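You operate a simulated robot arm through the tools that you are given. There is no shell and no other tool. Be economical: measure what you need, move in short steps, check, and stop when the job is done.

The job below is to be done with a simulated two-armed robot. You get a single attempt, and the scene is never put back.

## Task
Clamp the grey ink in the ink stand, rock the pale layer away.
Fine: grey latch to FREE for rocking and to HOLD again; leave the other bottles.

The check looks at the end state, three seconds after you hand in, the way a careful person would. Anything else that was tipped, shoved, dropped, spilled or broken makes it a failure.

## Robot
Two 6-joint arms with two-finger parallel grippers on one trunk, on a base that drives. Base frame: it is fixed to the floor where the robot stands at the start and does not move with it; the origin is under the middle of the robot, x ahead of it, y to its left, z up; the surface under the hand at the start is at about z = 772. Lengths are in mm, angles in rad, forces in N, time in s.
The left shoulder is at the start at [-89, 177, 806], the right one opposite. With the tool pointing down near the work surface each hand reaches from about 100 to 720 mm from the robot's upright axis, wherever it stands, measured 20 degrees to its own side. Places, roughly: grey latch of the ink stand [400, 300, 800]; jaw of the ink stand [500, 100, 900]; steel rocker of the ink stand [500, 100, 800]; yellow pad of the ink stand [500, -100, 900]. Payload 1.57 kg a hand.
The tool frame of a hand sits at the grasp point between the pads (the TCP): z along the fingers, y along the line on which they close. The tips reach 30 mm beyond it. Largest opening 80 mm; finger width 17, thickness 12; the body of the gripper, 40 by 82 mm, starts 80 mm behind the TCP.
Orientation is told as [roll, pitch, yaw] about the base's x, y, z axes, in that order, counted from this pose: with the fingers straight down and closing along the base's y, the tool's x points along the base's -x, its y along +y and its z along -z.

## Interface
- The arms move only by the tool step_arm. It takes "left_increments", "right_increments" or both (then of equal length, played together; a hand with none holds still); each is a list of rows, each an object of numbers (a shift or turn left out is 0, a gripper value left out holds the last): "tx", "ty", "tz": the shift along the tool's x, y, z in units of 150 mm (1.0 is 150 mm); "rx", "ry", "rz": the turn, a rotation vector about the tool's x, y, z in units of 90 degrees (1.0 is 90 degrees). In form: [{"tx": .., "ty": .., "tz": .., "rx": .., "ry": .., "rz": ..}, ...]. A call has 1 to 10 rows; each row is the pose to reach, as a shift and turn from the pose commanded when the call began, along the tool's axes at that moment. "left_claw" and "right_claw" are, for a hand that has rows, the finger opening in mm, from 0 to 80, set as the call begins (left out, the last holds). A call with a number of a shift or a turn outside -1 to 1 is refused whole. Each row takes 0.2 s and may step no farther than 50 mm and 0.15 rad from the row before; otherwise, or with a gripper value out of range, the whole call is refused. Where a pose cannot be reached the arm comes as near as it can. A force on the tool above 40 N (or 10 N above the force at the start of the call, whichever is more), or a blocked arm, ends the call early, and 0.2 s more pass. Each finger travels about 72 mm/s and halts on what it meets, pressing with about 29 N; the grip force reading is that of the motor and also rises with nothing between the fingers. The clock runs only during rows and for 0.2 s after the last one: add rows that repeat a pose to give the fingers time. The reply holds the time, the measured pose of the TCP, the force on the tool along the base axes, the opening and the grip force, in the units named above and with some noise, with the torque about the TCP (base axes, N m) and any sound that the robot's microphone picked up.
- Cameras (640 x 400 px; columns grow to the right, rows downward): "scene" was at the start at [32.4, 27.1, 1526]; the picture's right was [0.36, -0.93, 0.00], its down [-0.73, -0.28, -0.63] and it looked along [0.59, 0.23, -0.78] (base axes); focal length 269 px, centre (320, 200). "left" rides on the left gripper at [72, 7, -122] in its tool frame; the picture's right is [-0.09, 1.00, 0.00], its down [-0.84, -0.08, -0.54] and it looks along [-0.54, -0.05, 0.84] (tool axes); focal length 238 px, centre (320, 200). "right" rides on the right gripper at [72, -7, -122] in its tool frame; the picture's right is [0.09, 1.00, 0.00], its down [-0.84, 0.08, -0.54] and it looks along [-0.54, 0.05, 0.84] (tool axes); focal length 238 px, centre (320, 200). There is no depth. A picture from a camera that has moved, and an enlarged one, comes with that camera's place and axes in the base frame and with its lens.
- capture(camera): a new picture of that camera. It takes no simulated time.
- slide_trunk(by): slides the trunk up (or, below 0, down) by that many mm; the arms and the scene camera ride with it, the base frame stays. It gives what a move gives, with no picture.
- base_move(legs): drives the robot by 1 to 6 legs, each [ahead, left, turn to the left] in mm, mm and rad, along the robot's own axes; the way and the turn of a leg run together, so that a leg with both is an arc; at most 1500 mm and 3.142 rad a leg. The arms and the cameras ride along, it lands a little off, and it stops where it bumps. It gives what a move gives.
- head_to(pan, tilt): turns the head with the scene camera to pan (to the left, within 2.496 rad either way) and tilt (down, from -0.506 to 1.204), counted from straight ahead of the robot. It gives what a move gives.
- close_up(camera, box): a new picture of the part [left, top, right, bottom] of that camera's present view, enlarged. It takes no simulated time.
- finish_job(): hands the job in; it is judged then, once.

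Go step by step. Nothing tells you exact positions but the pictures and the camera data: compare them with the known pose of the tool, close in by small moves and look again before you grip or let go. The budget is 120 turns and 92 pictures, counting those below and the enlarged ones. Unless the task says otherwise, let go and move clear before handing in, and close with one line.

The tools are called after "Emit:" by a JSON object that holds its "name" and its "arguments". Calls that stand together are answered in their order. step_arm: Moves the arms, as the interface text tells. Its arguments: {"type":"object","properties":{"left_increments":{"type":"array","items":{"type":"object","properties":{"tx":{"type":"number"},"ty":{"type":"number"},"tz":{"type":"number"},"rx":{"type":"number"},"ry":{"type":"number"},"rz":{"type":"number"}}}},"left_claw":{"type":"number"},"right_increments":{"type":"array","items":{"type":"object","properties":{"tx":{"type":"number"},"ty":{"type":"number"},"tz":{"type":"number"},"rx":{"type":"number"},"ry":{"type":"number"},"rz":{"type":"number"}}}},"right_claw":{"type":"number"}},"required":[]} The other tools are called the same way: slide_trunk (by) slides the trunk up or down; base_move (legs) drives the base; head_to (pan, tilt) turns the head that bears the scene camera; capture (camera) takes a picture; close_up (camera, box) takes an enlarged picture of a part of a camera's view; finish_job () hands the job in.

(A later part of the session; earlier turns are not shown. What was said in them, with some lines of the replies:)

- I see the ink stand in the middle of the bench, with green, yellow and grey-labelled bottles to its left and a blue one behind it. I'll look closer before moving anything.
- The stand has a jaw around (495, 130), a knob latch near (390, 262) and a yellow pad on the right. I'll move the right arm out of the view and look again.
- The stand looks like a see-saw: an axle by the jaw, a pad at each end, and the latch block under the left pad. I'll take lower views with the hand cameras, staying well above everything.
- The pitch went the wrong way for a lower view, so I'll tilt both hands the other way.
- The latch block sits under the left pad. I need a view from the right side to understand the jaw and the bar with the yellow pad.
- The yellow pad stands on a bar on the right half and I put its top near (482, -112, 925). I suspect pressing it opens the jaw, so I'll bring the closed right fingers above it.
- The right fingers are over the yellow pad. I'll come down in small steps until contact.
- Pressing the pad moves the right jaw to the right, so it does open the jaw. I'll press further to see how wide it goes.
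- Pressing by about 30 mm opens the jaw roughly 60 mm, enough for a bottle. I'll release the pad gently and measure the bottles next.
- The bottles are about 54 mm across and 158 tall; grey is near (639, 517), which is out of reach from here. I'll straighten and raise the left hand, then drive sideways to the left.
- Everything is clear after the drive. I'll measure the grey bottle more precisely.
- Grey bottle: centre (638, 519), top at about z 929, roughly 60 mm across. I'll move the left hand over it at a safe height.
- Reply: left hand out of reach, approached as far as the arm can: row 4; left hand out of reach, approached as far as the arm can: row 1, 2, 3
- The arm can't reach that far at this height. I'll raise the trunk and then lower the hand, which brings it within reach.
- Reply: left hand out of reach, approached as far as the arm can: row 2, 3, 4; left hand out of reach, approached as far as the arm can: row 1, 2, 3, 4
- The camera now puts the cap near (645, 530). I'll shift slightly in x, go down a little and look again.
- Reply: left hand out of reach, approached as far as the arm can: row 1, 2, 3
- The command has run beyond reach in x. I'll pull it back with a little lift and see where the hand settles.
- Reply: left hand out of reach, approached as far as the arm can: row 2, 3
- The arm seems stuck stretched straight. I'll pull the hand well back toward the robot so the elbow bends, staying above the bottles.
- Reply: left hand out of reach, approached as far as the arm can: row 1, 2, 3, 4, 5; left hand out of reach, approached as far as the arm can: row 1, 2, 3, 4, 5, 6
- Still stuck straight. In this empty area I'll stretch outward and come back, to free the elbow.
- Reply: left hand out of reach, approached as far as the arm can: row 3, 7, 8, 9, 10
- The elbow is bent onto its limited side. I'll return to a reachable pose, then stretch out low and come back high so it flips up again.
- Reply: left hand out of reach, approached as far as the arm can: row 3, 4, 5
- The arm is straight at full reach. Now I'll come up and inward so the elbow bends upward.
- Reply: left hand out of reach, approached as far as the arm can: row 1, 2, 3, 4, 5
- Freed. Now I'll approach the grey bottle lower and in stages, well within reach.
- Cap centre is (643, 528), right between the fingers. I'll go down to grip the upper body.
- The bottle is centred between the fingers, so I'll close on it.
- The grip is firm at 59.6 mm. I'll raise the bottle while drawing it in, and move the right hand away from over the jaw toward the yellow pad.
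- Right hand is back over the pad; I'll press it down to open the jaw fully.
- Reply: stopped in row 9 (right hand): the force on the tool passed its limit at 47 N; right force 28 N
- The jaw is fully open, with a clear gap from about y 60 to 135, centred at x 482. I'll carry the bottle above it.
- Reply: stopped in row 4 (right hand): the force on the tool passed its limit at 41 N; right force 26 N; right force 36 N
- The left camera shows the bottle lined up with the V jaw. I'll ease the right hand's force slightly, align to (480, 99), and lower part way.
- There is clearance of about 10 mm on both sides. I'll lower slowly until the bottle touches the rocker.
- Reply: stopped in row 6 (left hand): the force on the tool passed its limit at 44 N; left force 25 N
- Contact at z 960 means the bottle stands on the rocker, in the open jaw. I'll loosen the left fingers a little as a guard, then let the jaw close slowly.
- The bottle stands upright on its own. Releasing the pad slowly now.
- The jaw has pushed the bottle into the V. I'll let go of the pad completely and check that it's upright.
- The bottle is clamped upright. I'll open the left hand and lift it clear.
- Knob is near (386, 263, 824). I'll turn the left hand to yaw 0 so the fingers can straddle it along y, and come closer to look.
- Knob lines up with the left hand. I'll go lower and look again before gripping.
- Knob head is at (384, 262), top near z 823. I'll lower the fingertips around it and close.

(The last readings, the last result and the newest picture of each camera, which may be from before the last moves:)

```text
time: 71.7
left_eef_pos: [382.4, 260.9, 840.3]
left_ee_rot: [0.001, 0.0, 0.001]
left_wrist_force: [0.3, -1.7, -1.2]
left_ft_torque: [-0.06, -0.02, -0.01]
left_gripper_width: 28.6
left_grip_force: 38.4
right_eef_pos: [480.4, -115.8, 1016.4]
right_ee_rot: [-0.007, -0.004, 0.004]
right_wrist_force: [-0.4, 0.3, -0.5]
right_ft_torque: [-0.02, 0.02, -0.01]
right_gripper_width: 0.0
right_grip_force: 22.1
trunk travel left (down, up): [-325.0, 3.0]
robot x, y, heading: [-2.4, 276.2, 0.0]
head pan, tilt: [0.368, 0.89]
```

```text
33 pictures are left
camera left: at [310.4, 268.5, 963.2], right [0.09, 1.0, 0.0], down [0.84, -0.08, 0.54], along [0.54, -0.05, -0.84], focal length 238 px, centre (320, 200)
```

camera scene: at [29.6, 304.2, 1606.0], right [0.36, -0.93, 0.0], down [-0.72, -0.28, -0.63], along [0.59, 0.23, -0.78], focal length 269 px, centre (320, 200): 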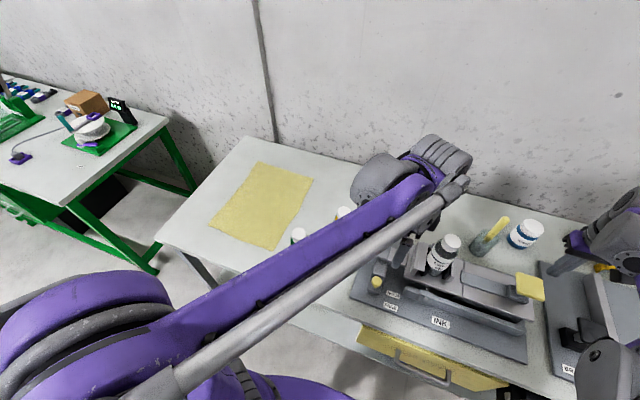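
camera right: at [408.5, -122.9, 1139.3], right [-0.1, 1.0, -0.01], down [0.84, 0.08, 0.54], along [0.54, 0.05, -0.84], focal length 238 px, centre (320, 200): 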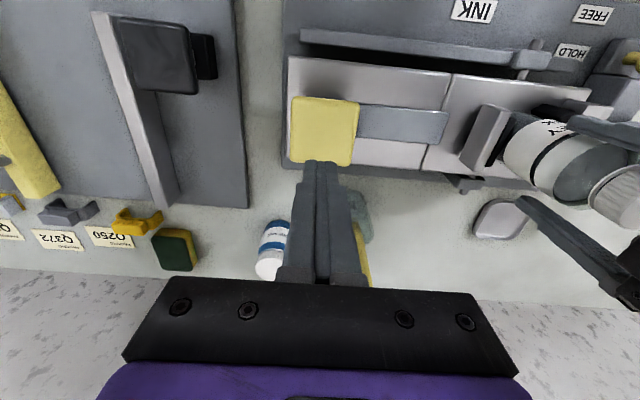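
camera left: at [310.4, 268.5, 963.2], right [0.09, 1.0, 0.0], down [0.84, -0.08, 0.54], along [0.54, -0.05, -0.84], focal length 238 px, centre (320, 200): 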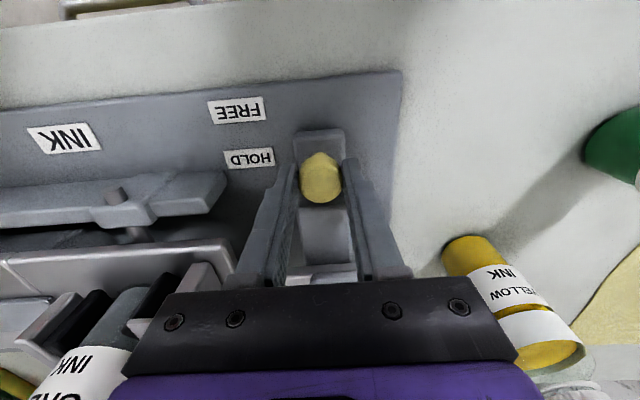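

The knob is gripped, level with the HOLD label at x 385; FREE is at about x 347. I'll pull it toward FREE.

Emit:
{"name": "step_arm", "arguments": {"left_increments": [{"tx": 0.05}, {"tx": 0.1}, {"tx": 0.15}, {"tx": 0.2}, {"tx": 0.25}, {"tx": 0.25}]}}

Emit:
{"name": "capture", "arguments": {"camera": "left"}}

Emit:
{"name": "close_up", "arguments": {"camera": "scene", "box": [340, 220, 560, 350]}}

```text
time: 73.1
left_eef_pos: [343.4, 260.3, 840.7]
left_ee_rot: [0.001, 0.0, 0.001]
left_wrist_force: [-1.8, -1.3, 6.2]
left_ft_torque: [0.01, -0.01, 0.01]
left_gripper_width: 28.7
left_grip_force: 38.4
right_eef_pos: [480.7, -117.0, 1017.8]
right_ee_rot: [-0.007, -0.004, 0.004]
right_wrist_force: [-0.6, -1.4, 0.1]
right_ft_torque: [-0.01, -0.03, 0.0]
right_gripper_width: 0.0
right_grip_force: 20.9
trunk travel left (down, up): [-325.0, 3.0]
robot x, y, heading: [-0.8, 278.2, 0.003]
head pan, tilt: [0.368, 0.89]
```

```text
32 pictures are left
camera left: at [271.8, 268.4, 963.2], right [0.09, 1.0, 0.0], down [0.84, -0.08, 0.54], along [0.54, -0.05, -0.84], focal length 238 px, centre (320, 200)
```

left: 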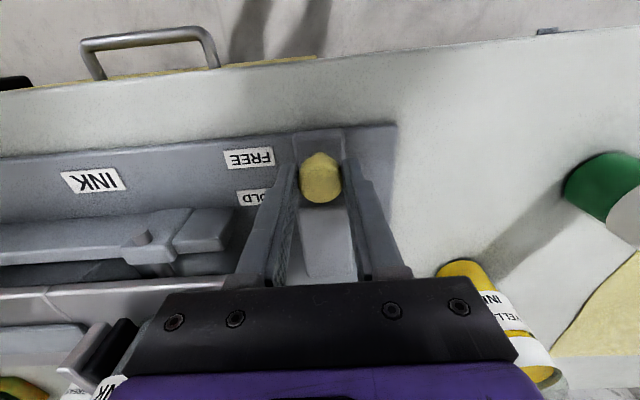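

```text
2.91 times, centred on (450, 285) of scene
camera zoom: at [28.4, 304.0, 1606.0], right [0.36, -0.93, 0.0], down [-0.72, -0.28, -0.63], along [0.59, 0.23, -0.78], focal length 783 px, centre (-58, -47)
```

zoom: 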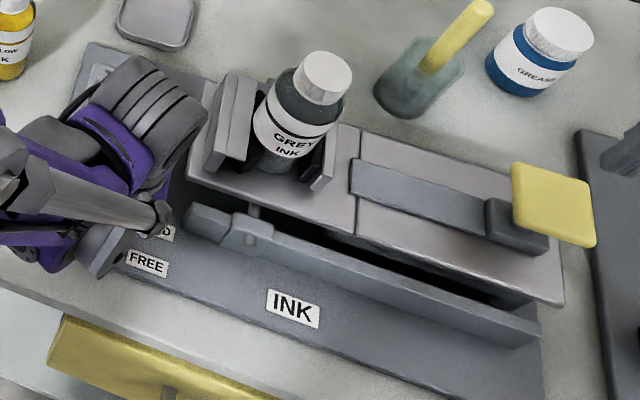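

The latch is at FREE. I'll release the knob, rise, and move closed fingers above the grey pad near (482, 280, 843).

Emit:
{"name": "step_arm", "arguments": {"left_increments": [{"tz": 0}, {"tz": 0}, {"tz": -0.15}, {"tz": -0.4}, {"tz": -0.65}, {"tz": -0.65}], "left_claw": 50}}

Emit:
{"name": "capture", "arguments": {"camera": "left"}}

Emit:
{"name": "step_arm", "arguments": {"left_increments": [{"tx": -0.3, "ty": 0.05}, {"tx": -0.6, "ty": 0.1}, {"tx": -0.9, "ty": 0.13}, {"tx": -0.92, "ty": 0.13}], "left_claw": 0}}

Emit:
{"name": "capture", "arguments": {"camera": "left"}}

```text
time: 74.5
left_eef_pos: [345.4, 259.3, 939.6]
left_ee_rot: [0.001, 0.0, 0.003]
left_wrist_force: [-0.4, 0.0, -0.1]
left_ft_torque: [0.0, 0.02, -0.05]
left_gripper_width: 49.9
left_grip_force: 0.0
right_eef_pos: [480.9, -116.6, 1016.7]
right_ee_rot: [-0.006, -0.002, 0.003]
right_wrist_force: [-1.1, 0.4, 0.3]
right_ft_torque: [-0.01, -0.01, 0.01]
right_gripper_width: 0.0
right_grip_force: 21.6
trunk travel left (down, up): [-325.0, 3.0]
robot x, y, heading: [3.0, 275.6, 0.003]
head pan, tilt: [0.368, 0.89]
```

```text
30 pictures are left
camera left: at [273.7, 267.2, 1061.7], right [0.09, 1.0, 0.0], down [0.84, -0.08, 0.54], along [0.54, -0.05, -0.84], focal length 238 px, centre (320, 200)
```

left: 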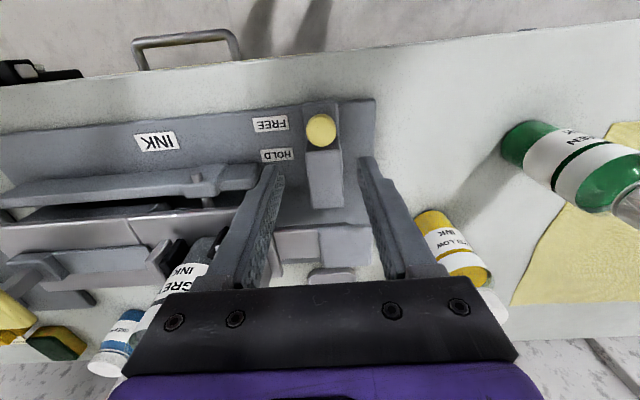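

```text
time: 75.5
left_eef_pos: [481.0, 280.3, 936.9]
left_ee_rot: [-0.001, 0.001, 0.001]
left_wrist_force: [0.2, 0.2, 0.5]
left_ft_torque: [0.02, -0.01, 0.01]
left_gripper_width: 0.0
left_grip_force: 21.1
right_eef_pos: [479.9, -116.3, 1016.3]
right_ee_rot: [-0.007, -0.004, 0.001]
right_wrist_force: [1.0, 0.0, 0.2]
right_ft_torque: [0.05, -0.01, -0.01]
right_gripper_width: 0.3
right_grip_force: 21.4
trunk travel left (down, up): [-325.0, 3.0]
robot x, y, heading: [1.3, 276.7, 0.004]
head pan, tilt: [0.368, 0.89]
```

```text
29 pictures are left
camera left: at [409.2, 287.9, 1059.4], right [0.09, 1.0, 0.0], down [0.84, -0.08, 0.54], along [0.54, -0.05, -0.84], focal length 238 px, centre (320, 200)
```

left: 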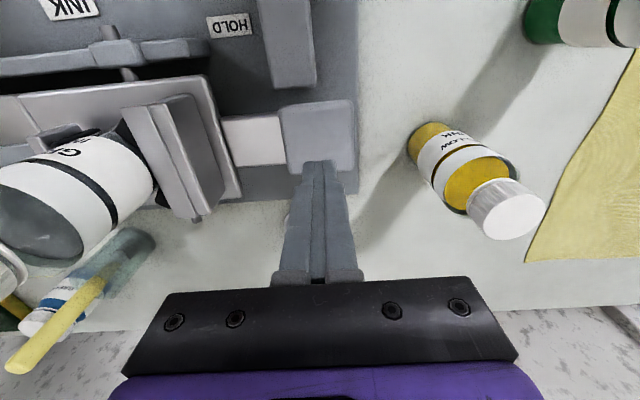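

The fingers are right over the grey pad. I'll press it down gently and watch force and motion.

Emit:
{"name": "step_arm", "arguments": {"left_increments": [{"tz": 0.2}, {"tz": 0.38}, {"tz": 0.42}, {"tz": 0.46}, {"tz": 0.5}, {"tz": 0.54}, {"tz": 0.58}, {"tz": 0.62}]}}

Emit:
{"name": "close_up", "arguments": {"camera": "scene", "box": [340, 220, 560, 350]}}

```text
time: 77.3
left_eef_pos: [481.8, 281.1, 845.2]
left_ee_rot: [0.0, 0.0, 0.005]
left_wrist_force: [-1.6, 12.5, 7.0]
left_ft_torque: [0.31, 0.09, -0.06]
left_gripper_width: 0.0
left_grip_force: 21.6
right_eef_pos: [479.5, -114.8, 1018.4]
right_ee_rot: [-0.009, -0.004, 0.003]
right_wrist_force: [0.4, -0.1, 0.5]
right_ft_torque: [-0.05, 0.01, 0.02]
right_gripper_width: 0.0
right_grip_force: 20.8
trunk travel left (down, up): [-325.0, 3.0]
robot x, y, heading: [-2.3, 275.1, 0.003]
head pan, tilt: [0.368, 0.89]
heard: click
```

```text
2.91 times, centred on (450, 285) of scene
camera zoom: at [28.1, 305.7, 1605.9], right [0.36, -0.93, 0.0], down [-0.72, -0.28, -0.63], along [0.59, 0.23, -0.78], focal length 783 px, centre (-58, -47)
```

zoom: 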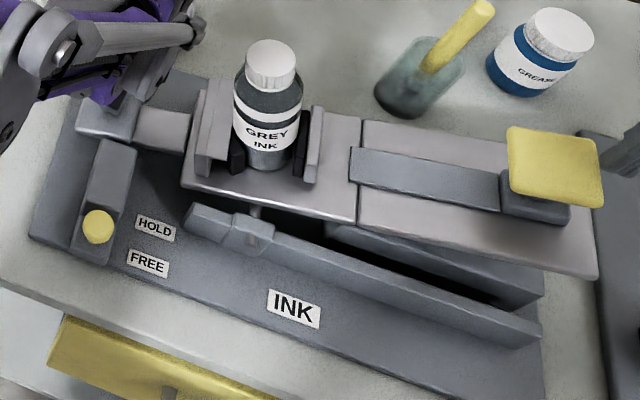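

The rocker tilts freely and clicks at the end of its stroke, with the bottle held firmly. I'll let it back up and repeat, and look at the bottle closely.

Emit:
{"name": "close_up", "arguments": {"camera": "scene", "box": [395, 225, 465, 285]}}

Emit:
{"name": "step_arm", "arguments": {"left_increments": [{"tz": -0.1}, {"tz": -0.2}, {"tz": -0.25}, {"tz": -0.12}, {"tz": 0.0}, {"tz": -0.1}, {"tz": -0.2}, {"tz": -0.25}, {"tz": -0.12}, {"tz": 0.0}]}}

Emit:
{"name": "close_up", "arguments": {"camera": "scene", "box": [395, 225, 465, 285]}}

```text
6.67 times, centred on (430, 255) of scene
camera zoom: at [28.1, 305.7, 1605.9], right [0.36, -0.93, 0.0], down [-0.72, -0.28, -0.63], along [0.59, 0.23, -0.78], focal length 1794 px, centre (-413, -167)
```

zoom: 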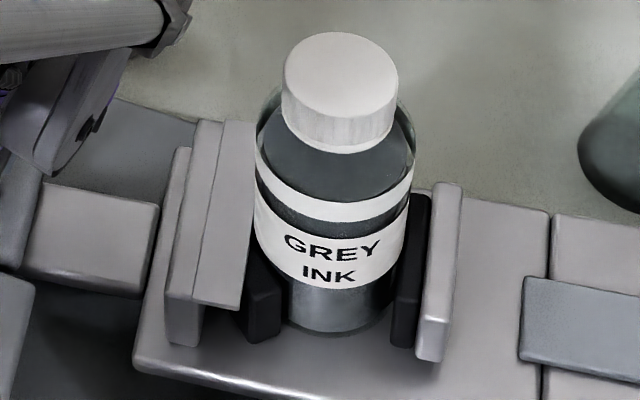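

```text
time: 79.5
left_eef_pos: [483.5, 284.5, 846.9]
left_ee_rot: [0.001, 0.0, 0.003]
left_wrist_force: [-3.4, 7.7, 7.2]
left_ft_torque: [0.16, 0.09, -0.02]
left_gripper_width: 0.0
left_grip_force: 21.1
right_eef_pos: [480.6, -115.9, 1017.2]
right_ee_rot: [-0.008, -0.005, 0.004]
right_wrist_force: [0.5, -0.3, -0.3]
right_ft_torque: [-0.02, 0.0, 0.0]
right_gripper_width: 0.0
right_grip_force: 21.9
trunk travel left (down, up): [-325.0, 3.0]
robot x, y, heading: [-1.9, 276.6, 0.006]
head pan, tilt: [0.368, 0.89]
heard: click, click
```

```text
6.67 times, centred on (430, 255) of scene
camera zoom: at [28.2, 305.0, 1605.9], right [0.36, -0.93, 0.0], down [-0.72, -0.28, -0.63], along [0.59, 0.23, -0.78], focal length 1794 px, centre (-413, -167)
```

zoom: 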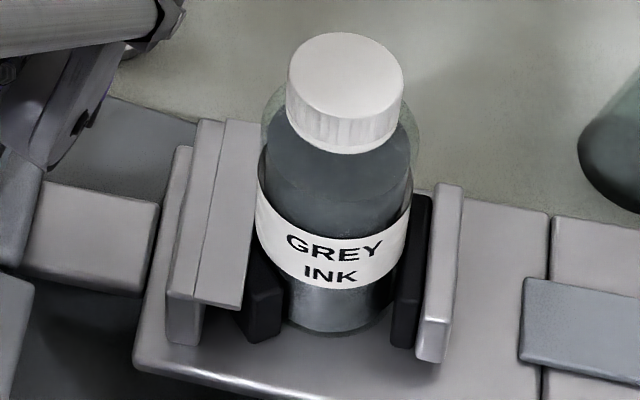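

The pale band above the label has vanished after three strokes, though a faint edge may remain. I'll do two more strokes and compare.

Emit:
{"name": "step_arm", "arguments": {"left_increments": [{"tz": -0.1}, {"tz": -0.2}, {"tz": -0.25}, {"tz": -0.12}, {"tz": 0.0}, {"tz": -0.1}, {"tz": -0.2}, {"tz": -0.25}, {"tz": -0.12}, {"tz": 0.0}]}}

Emit:
{"name": "close_up", "arguments": {"camera": "scene", "box": [395, 225, 465, 285]}}

```text
time: 81.7
left_eef_pos: [482.6, 282.4, 844.6]
left_ee_rot: [0.0, -0.003, 0.003]
left_wrist_force: [5.2, 3.0, 8.3]
left_ft_torque: [0.04, -0.14, 0.04]
left_gripper_width: 0.0
left_grip_force: 21.2
right_eef_pos: [480.2, -116.2, 1017.7]
right_ee_rot: [-0.006, -0.004, 0.005]
right_wrist_force: [0.4, 0.7, -0.3]
right_ft_torque: [-0.03, 0.05, -0.01]
right_gripper_width: 0.0
right_grip_force: 21.4
trunk travel left (down, up): [-325.0, 3.0]
robot x, y, heading: [1.6, 277.7, 0.006]
head pan, tilt: [0.368, 0.89]
heard: click, click
```

```text
6.67 times, centred on (430, 255) of scene
camera zoom: at [29.2, 304.5, 1605.9], right [0.36, -0.93, 0.0], down [-0.72, -0.28, -0.63], along [0.59, 0.23, -0.78], focal length 1794 px, centre (-413, -167)
```

zoom: 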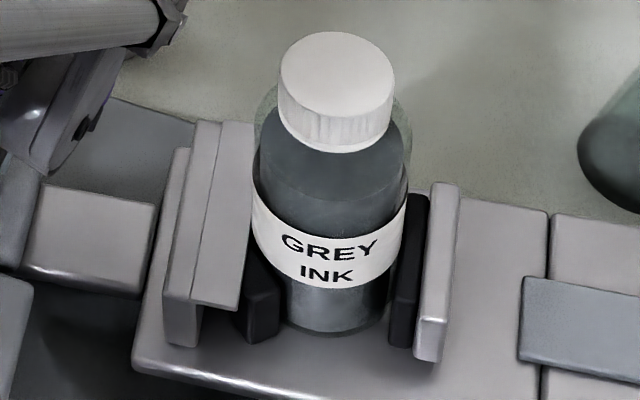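

Emit:
{"name": "close_up", "arguments": {"camera": "scene", "box": [415, 238, 447, 264]}}

```text
15.38 times, centred on (431, 251) of scene
camera zoom: at [29.2, 304.5, 1605.9], right [0.36, -0.93, 0.0], down [-0.72, -0.28, -0.63], along [0.59, 0.23, -0.78], focal length 4140 px, centre (-1388, -585)
```

zoom: 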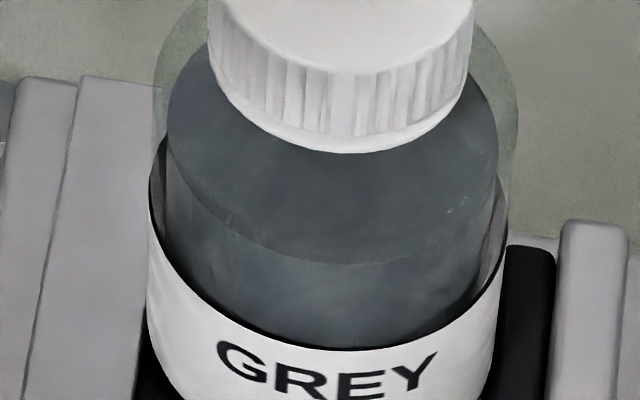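

The ink is one uniform colour now; the remaining edge is just the liquid surface. I'll let the rocker settle back gently and return toward the knob.

Emit:
{"name": "step_arm", "arguments": {"left_increments": [{"tz": -0.06}, {"tz": -0.12}, {"tz": -0.18}, {"tz": -0.24}, {"tz": -0.3}, {"tz": -0.45}, {"tz": -0.65}, {"tz": -0.65}]}}

Emit:
{"name": "step_arm", "arguments": {"left_increments": [{"tx": 0.3, "ty": -0.05}, {"tx": 0.6, "ty": -0.1}, {"tx": 0.9, "ty": -0.13}, {"tx": 0.92, "ty": -0.13}], "left_claw": 50}}

Emit:
{"name": "capture", "arguments": {"camera": "left"}}

Emit:
{"name": "close_up", "arguments": {"camera": "scene", "box": [340, 220, 560, 350]}}

```text
time: 83.5
left_eef_pos: [483.0, 281.0, 942.1]
left_ee_rot: [0.001, 0.0, 0.002]
left_wrist_force: [-0.2, 0.5, -0.4]
left_ft_torque: [0.03, -0.01, 0.01]
left_gripper_width: 0.0
left_grip_force: 21.1
right_eef_pos: [479.8, -115.7, 1017.7]
right_ee_rot: [-0.006, -0.001, 0.005]
right_wrist_force: [0.1, 0.6, -0.7]
right_ft_torque: [0.04, -0.03, 0.0]
right_gripper_width: 0.0
right_grip_force: 21.2
trunk travel left (down, up): [-325.0, 3.0]
robot x, y, heading: [1.3, 279.8, 0.003]
head pan, tilt: [0.368, 0.89]
```

```text
time: 84.5
left_eef_pos: [344.8, 261.8, 943.7]
left_ee_rot: [0.0, 0.0, 0.003]
left_wrist_force: [-0.1, 0.3, 0.4]
left_ft_torque: [0.03, 0.01, 0.02]
left_gripper_width: 50.0
left_grip_force: 0.1
right_eef_pos: [480.7, -116.2, 1016.0]
right_ee_rot: [-0.006, -0.002, 0.004]
right_wrist_force: [-0.4, -0.5, -0.5]
right_ft_torque: [0.01, 0.01, -0.01]
right_gripper_width: 0.1
right_grip_force: 21.5
trunk travel left (down, up): [-325.0, 3.0]
robot x, y, heading: [0.2, 280.0, 0.006]
head pan, tilt: [0.368, 0.89]
```

```text
23 pictures are left
camera left: at [273.8, 269.4, 1066.3], right [0.09, 1.0, 0.0], down [0.84, -0.08, 0.54], along [0.54, -0.05, -0.84], focal length 238 px, centre (320, 200)
```

left: 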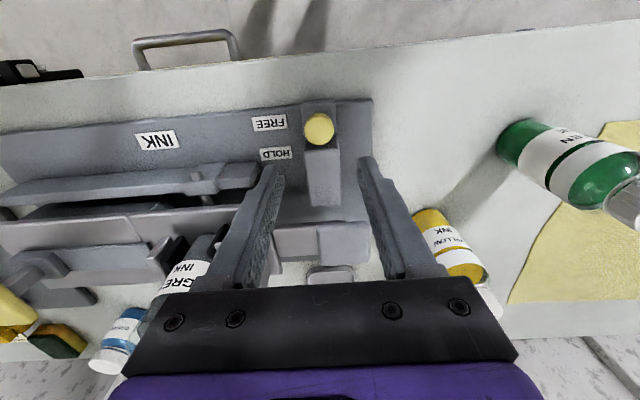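

```text
2.91 times, centred on (450, 285) of scene
camera zoom: at [29.6, 303.9, 1606.0], right [0.36, -0.93, 0.0], down [-0.72, -0.28, -0.63], along [0.59, 0.23, -0.78], focal length 783 px, centre (-58, -47)
```

zoom: 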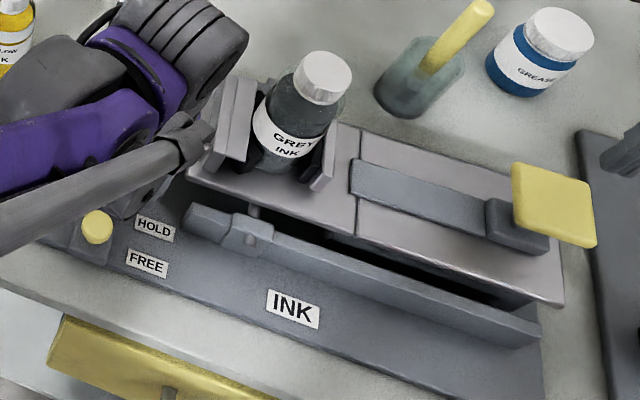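

The rocker is level again and the knob is straight below. I'll grip it and push it back to HOLD.

Emit:
{"name": "step_arm", "arguments": {"left_increments": [{"tz": 0.25}, {"tz": 0.45}, {"tz": 0.6}, {"tz": 0.68}, {"tz": 0.68}]}}

Emit:
{"name": "step_arm", "arguments": {"left_increments": [{"tz": 0}, {"tz": 0}, {"tz": 0}], "left_claw": 8}}

Emit:
{"name": "step_arm", "arguments": {"left_increments": [{"tx": -0.05}, {"tx": -0.1}, {"tx": -0.15}, {"tx": -0.2}, {"tx": -0.25}, {"tx": -0.26}, {"tx": -0.26}]}}

Emit:
{"name": "capture", "arguments": {"camera": "left"}}

```text
time: 85.7
left_eef_pos: [344.4, 261.3, 841.8]
left_ee_rot: [0.0, -0.001, 0.001]
left_wrist_force: [0.0, 0.3, -0.4]
left_ft_torque: [0.01, 0.02, 0.0]
left_gripper_width: 49.9
left_grip_force: 0.1
right_eef_pos: [480.2, -116.9, 1018.7]
right_ee_rot: [-0.005, -0.005, 0.004]
right_wrist_force: [0.5, 0.3, 0.0]
right_ft_torque: [0.01, 0.0, 0.0]
right_gripper_width: 0.0
right_grip_force: 21.3
trunk travel left (down, up): [-325.0, 3.0]
robot x, y, heading: [-0.7, 277.7, 0.003]
head pan, tilt: [0.368, 0.89]
```

```text
time: 86.5
left_eef_pos: [344.2, 261.3, 841.4]
left_ee_rot: [0.0, -0.002, 0.002]
left_wrist_force: [-0.1, -0.8, -2.7]
left_ft_torque: [0.0, -0.01, 0.02]
left_gripper_width: 28.9
left_grip_force: 38.6
right_eef_pos: [480.4, -116.4, 1017.5]
right_ee_rot: [-0.007, -0.002, 0.003]
right_wrist_force: [0.1, 0.2, -0.2]
right_ft_torque: [-0.02, 0.01, -0.02]
right_gripper_width: 0.0
right_grip_force: 21.2
trunk travel left (down, up): [-325.0, 3.0]
robot x, y, heading: [-1.8, 276.4, 0.006]
head pan, tilt: [0.368, 0.89]
```

```text
time: 88.1
left_eef_pos: [383.7, 260.9, 842.4]
left_ee_rot: [0.0, -0.001, 0.003]
left_wrist_force: [2.1, 0.8, 13.3]
left_ft_torque: [0.02, 0.09, 0.02]
left_gripper_width: 28.8
left_grip_force: 38.4
right_eef_pos: [480.0, -116.1, 1018.7]
right_ee_rot: [-0.007, -0.004, 0.001]
right_wrist_force: [-0.5, 1.0, -0.4]
right_ft_torque: [-0.02, -0.01, 0.0]
right_gripper_width: 0.1
right_grip_force: 21.1
trunk travel left (down, up): [-325.0, 3.0]
robot x, y, heading: [-4.5, 276.1, 0.006]
head pan, tilt: [0.368, 0.89]
```

```text
21 pictures are left
camera left: at [311.6, 268.5, 964.2], right [0.09, 1.0, 0.0], down [0.84, -0.08, 0.54], along [0.54, -0.05, -0.84], focal length 238 px, centre (320, 200)
```

left: 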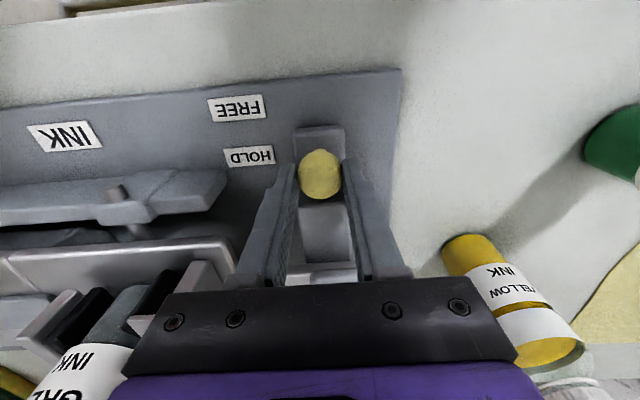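

The latch is back at HOLD, same as it was at first. I'll release, rise clear, draw the hands away and check the whole scene.

Emit:
{"name": "step_arm", "arguments": {"left_increments": [{"tz": 0}, {"tz": 0}, {"tz": -0.15}, {"tz": -0.4}, {"tz": -0.7}, {"tz": -1.0}, {"tz": -1.0}], "left_claw": 50}}

Emit:
{"name": "step_arm", "arguments": {"left_increments": [{"tx": 0.2, "tz": -0.2}, {"tx": 0.4, "tz": -0.4}, {"tx": 0.6, "tz": -0.6}, {"tx": 0.8, "tz": -0.6}, {"tx": 0.8, "tz": -0.6}], "right_increments": [{"tz": -0.2}, {"tz": -0.4}, {"tz": -0.6}, {"tz": -0.6}, {"tz": -0.6}]}}

Emit:
{"name": "capture", "arguments": {"camera": "left"}}

Emit:
{"name": "close_up", "arguments": {"camera": "scene", "box": [340, 220, 560, 350]}}

Emit:
{"name": "capture", "arguments": {"camera": "right"}}

```text
time: 89.7
left_eef_pos: [384.3, 262.3, 992.0]
left_ee_rot: [0.001, -0.001, 0.002]
left_wrist_force: [0.2, -0.7, -0.3]
left_ft_torque: [-0.01, -0.04, -0.03]
left_gripper_width: 49.7
left_grip_force: 0.0
right_eef_pos: [480.4, -116.9, 1018.0]
right_ee_rot: [-0.007, -0.002, 0.004]
right_wrist_force: [0.7, -0.6, -0.3]
right_ft_torque: [0.03, -0.01, 0.03]
right_gripper_width: 0.0
right_grip_force: 21.2
trunk travel left (down, up): [-325.0, 3.0]
robot x, y, heading: [-1.0, 275.9, 0.003]
head pan, tilt: [0.368, 0.89]
```

```text
time: 90.9
left_eef_pos: [262.7, 259.9, 1082.4]
left_ee_rot: [0.0, -0.002, 0.002]
left_wrist_force: [0.3, -0.1, 0.0]
left_ft_torque: [0.0, 0.01, 0.01]
left_gripper_width: 50.1
left_grip_force: 0.1
right_eef_pos: [479.8, -117.7, 1106.9]
right_ee_rot: [-0.007, -0.001, 0.003]
right_wrist_force: [0.1, 0.5, -0.3]
right_ft_torque: [0.03, 0.0, 0.01]
right_gripper_width: 0.0
right_grip_force: 21.0
trunk travel left (down, up): [-325.0, 3.0]
robot x, y, heading: [1.3, 275.9, 0.002]
head pan, tilt: [0.368, 0.89]
```

```text
20 pictures are left
camera left: at [191.8, 268.0, 1204.4], right [0.09, 1.0, 0.0], down [0.84, -0.08, 0.54], along [0.54, -0.05, -0.84], focal length 238 px, centre (320, 200)
```

left: 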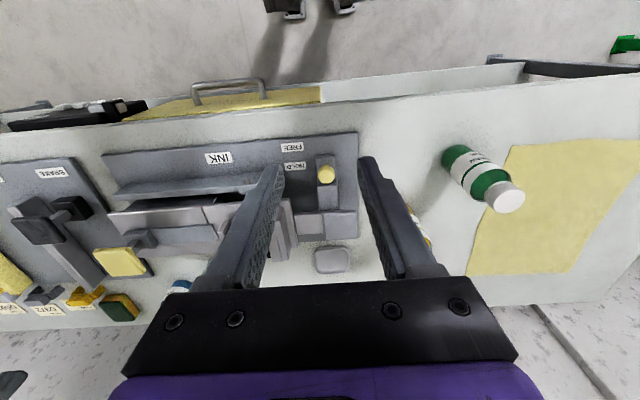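

```text
2.91 times, centred on (450, 285) of scene
camera zoom: at [29.7, 303.7, 1606.0], right [0.36, -0.93, 0.0], down [-0.72, -0.28, -0.63], along [0.59, 0.23, -0.78], focal length 783 px, centre (-58, -47)
```

zoom: 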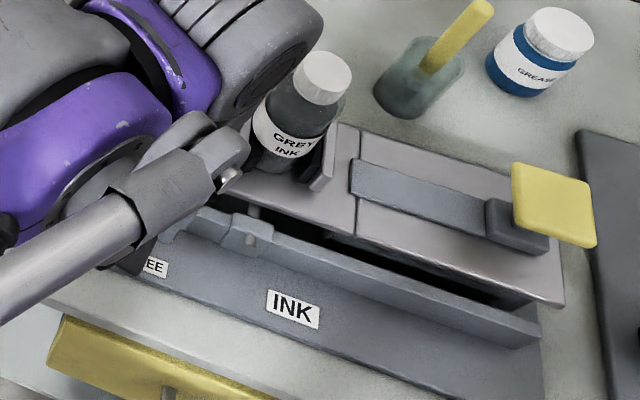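

```text
18 pictures are left
camera right: at [409.2, -123.3, 1229.1], right [-0.09, 1.0, -0.01], down [0.84, 0.08, 0.54], along [0.54, 0.05, -0.84], focal length 238 px, centre (320, 200)
```

right: 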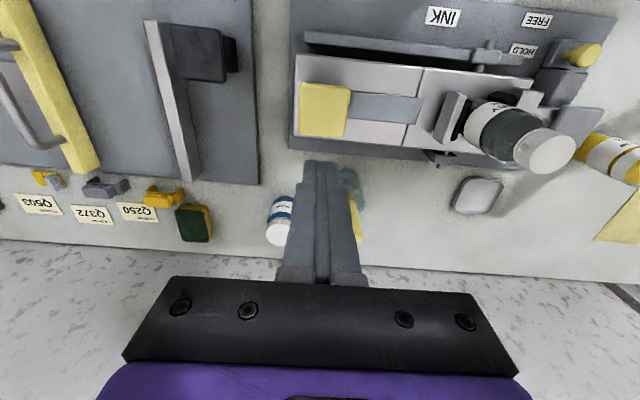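

The bottle is clamped and mixed, and nothing else has moved. One last close look at the latch.

Emit:
{"name": "close_up", "arguments": {"camera": "left", "box": [180, 130, 370, 260]}}

```text
3.08 times, centred on (275, 195) of left
camera zoom: at [191.8, 268.0, 1204.4], right [0.09, 1.0, 0.0], down [0.84, -0.08, 0.54], along [0.54, -0.05, -0.84], focal length 733 px, centre (458, 215)
```

zoom: 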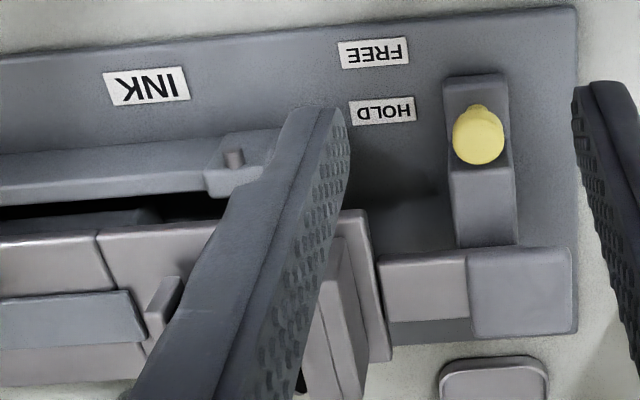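

The latch is level with HOLD, with its block back at the left pad, and both hands are clear. I'm handing in.

Emit:
{"name": "finish_job", "arguments": {}}

```text
The job is handed in.
```

I clamped the grey ink in the stand, rocked it until the pale layer was gone, put the latch back to HOLD, and left the other bottles alone.
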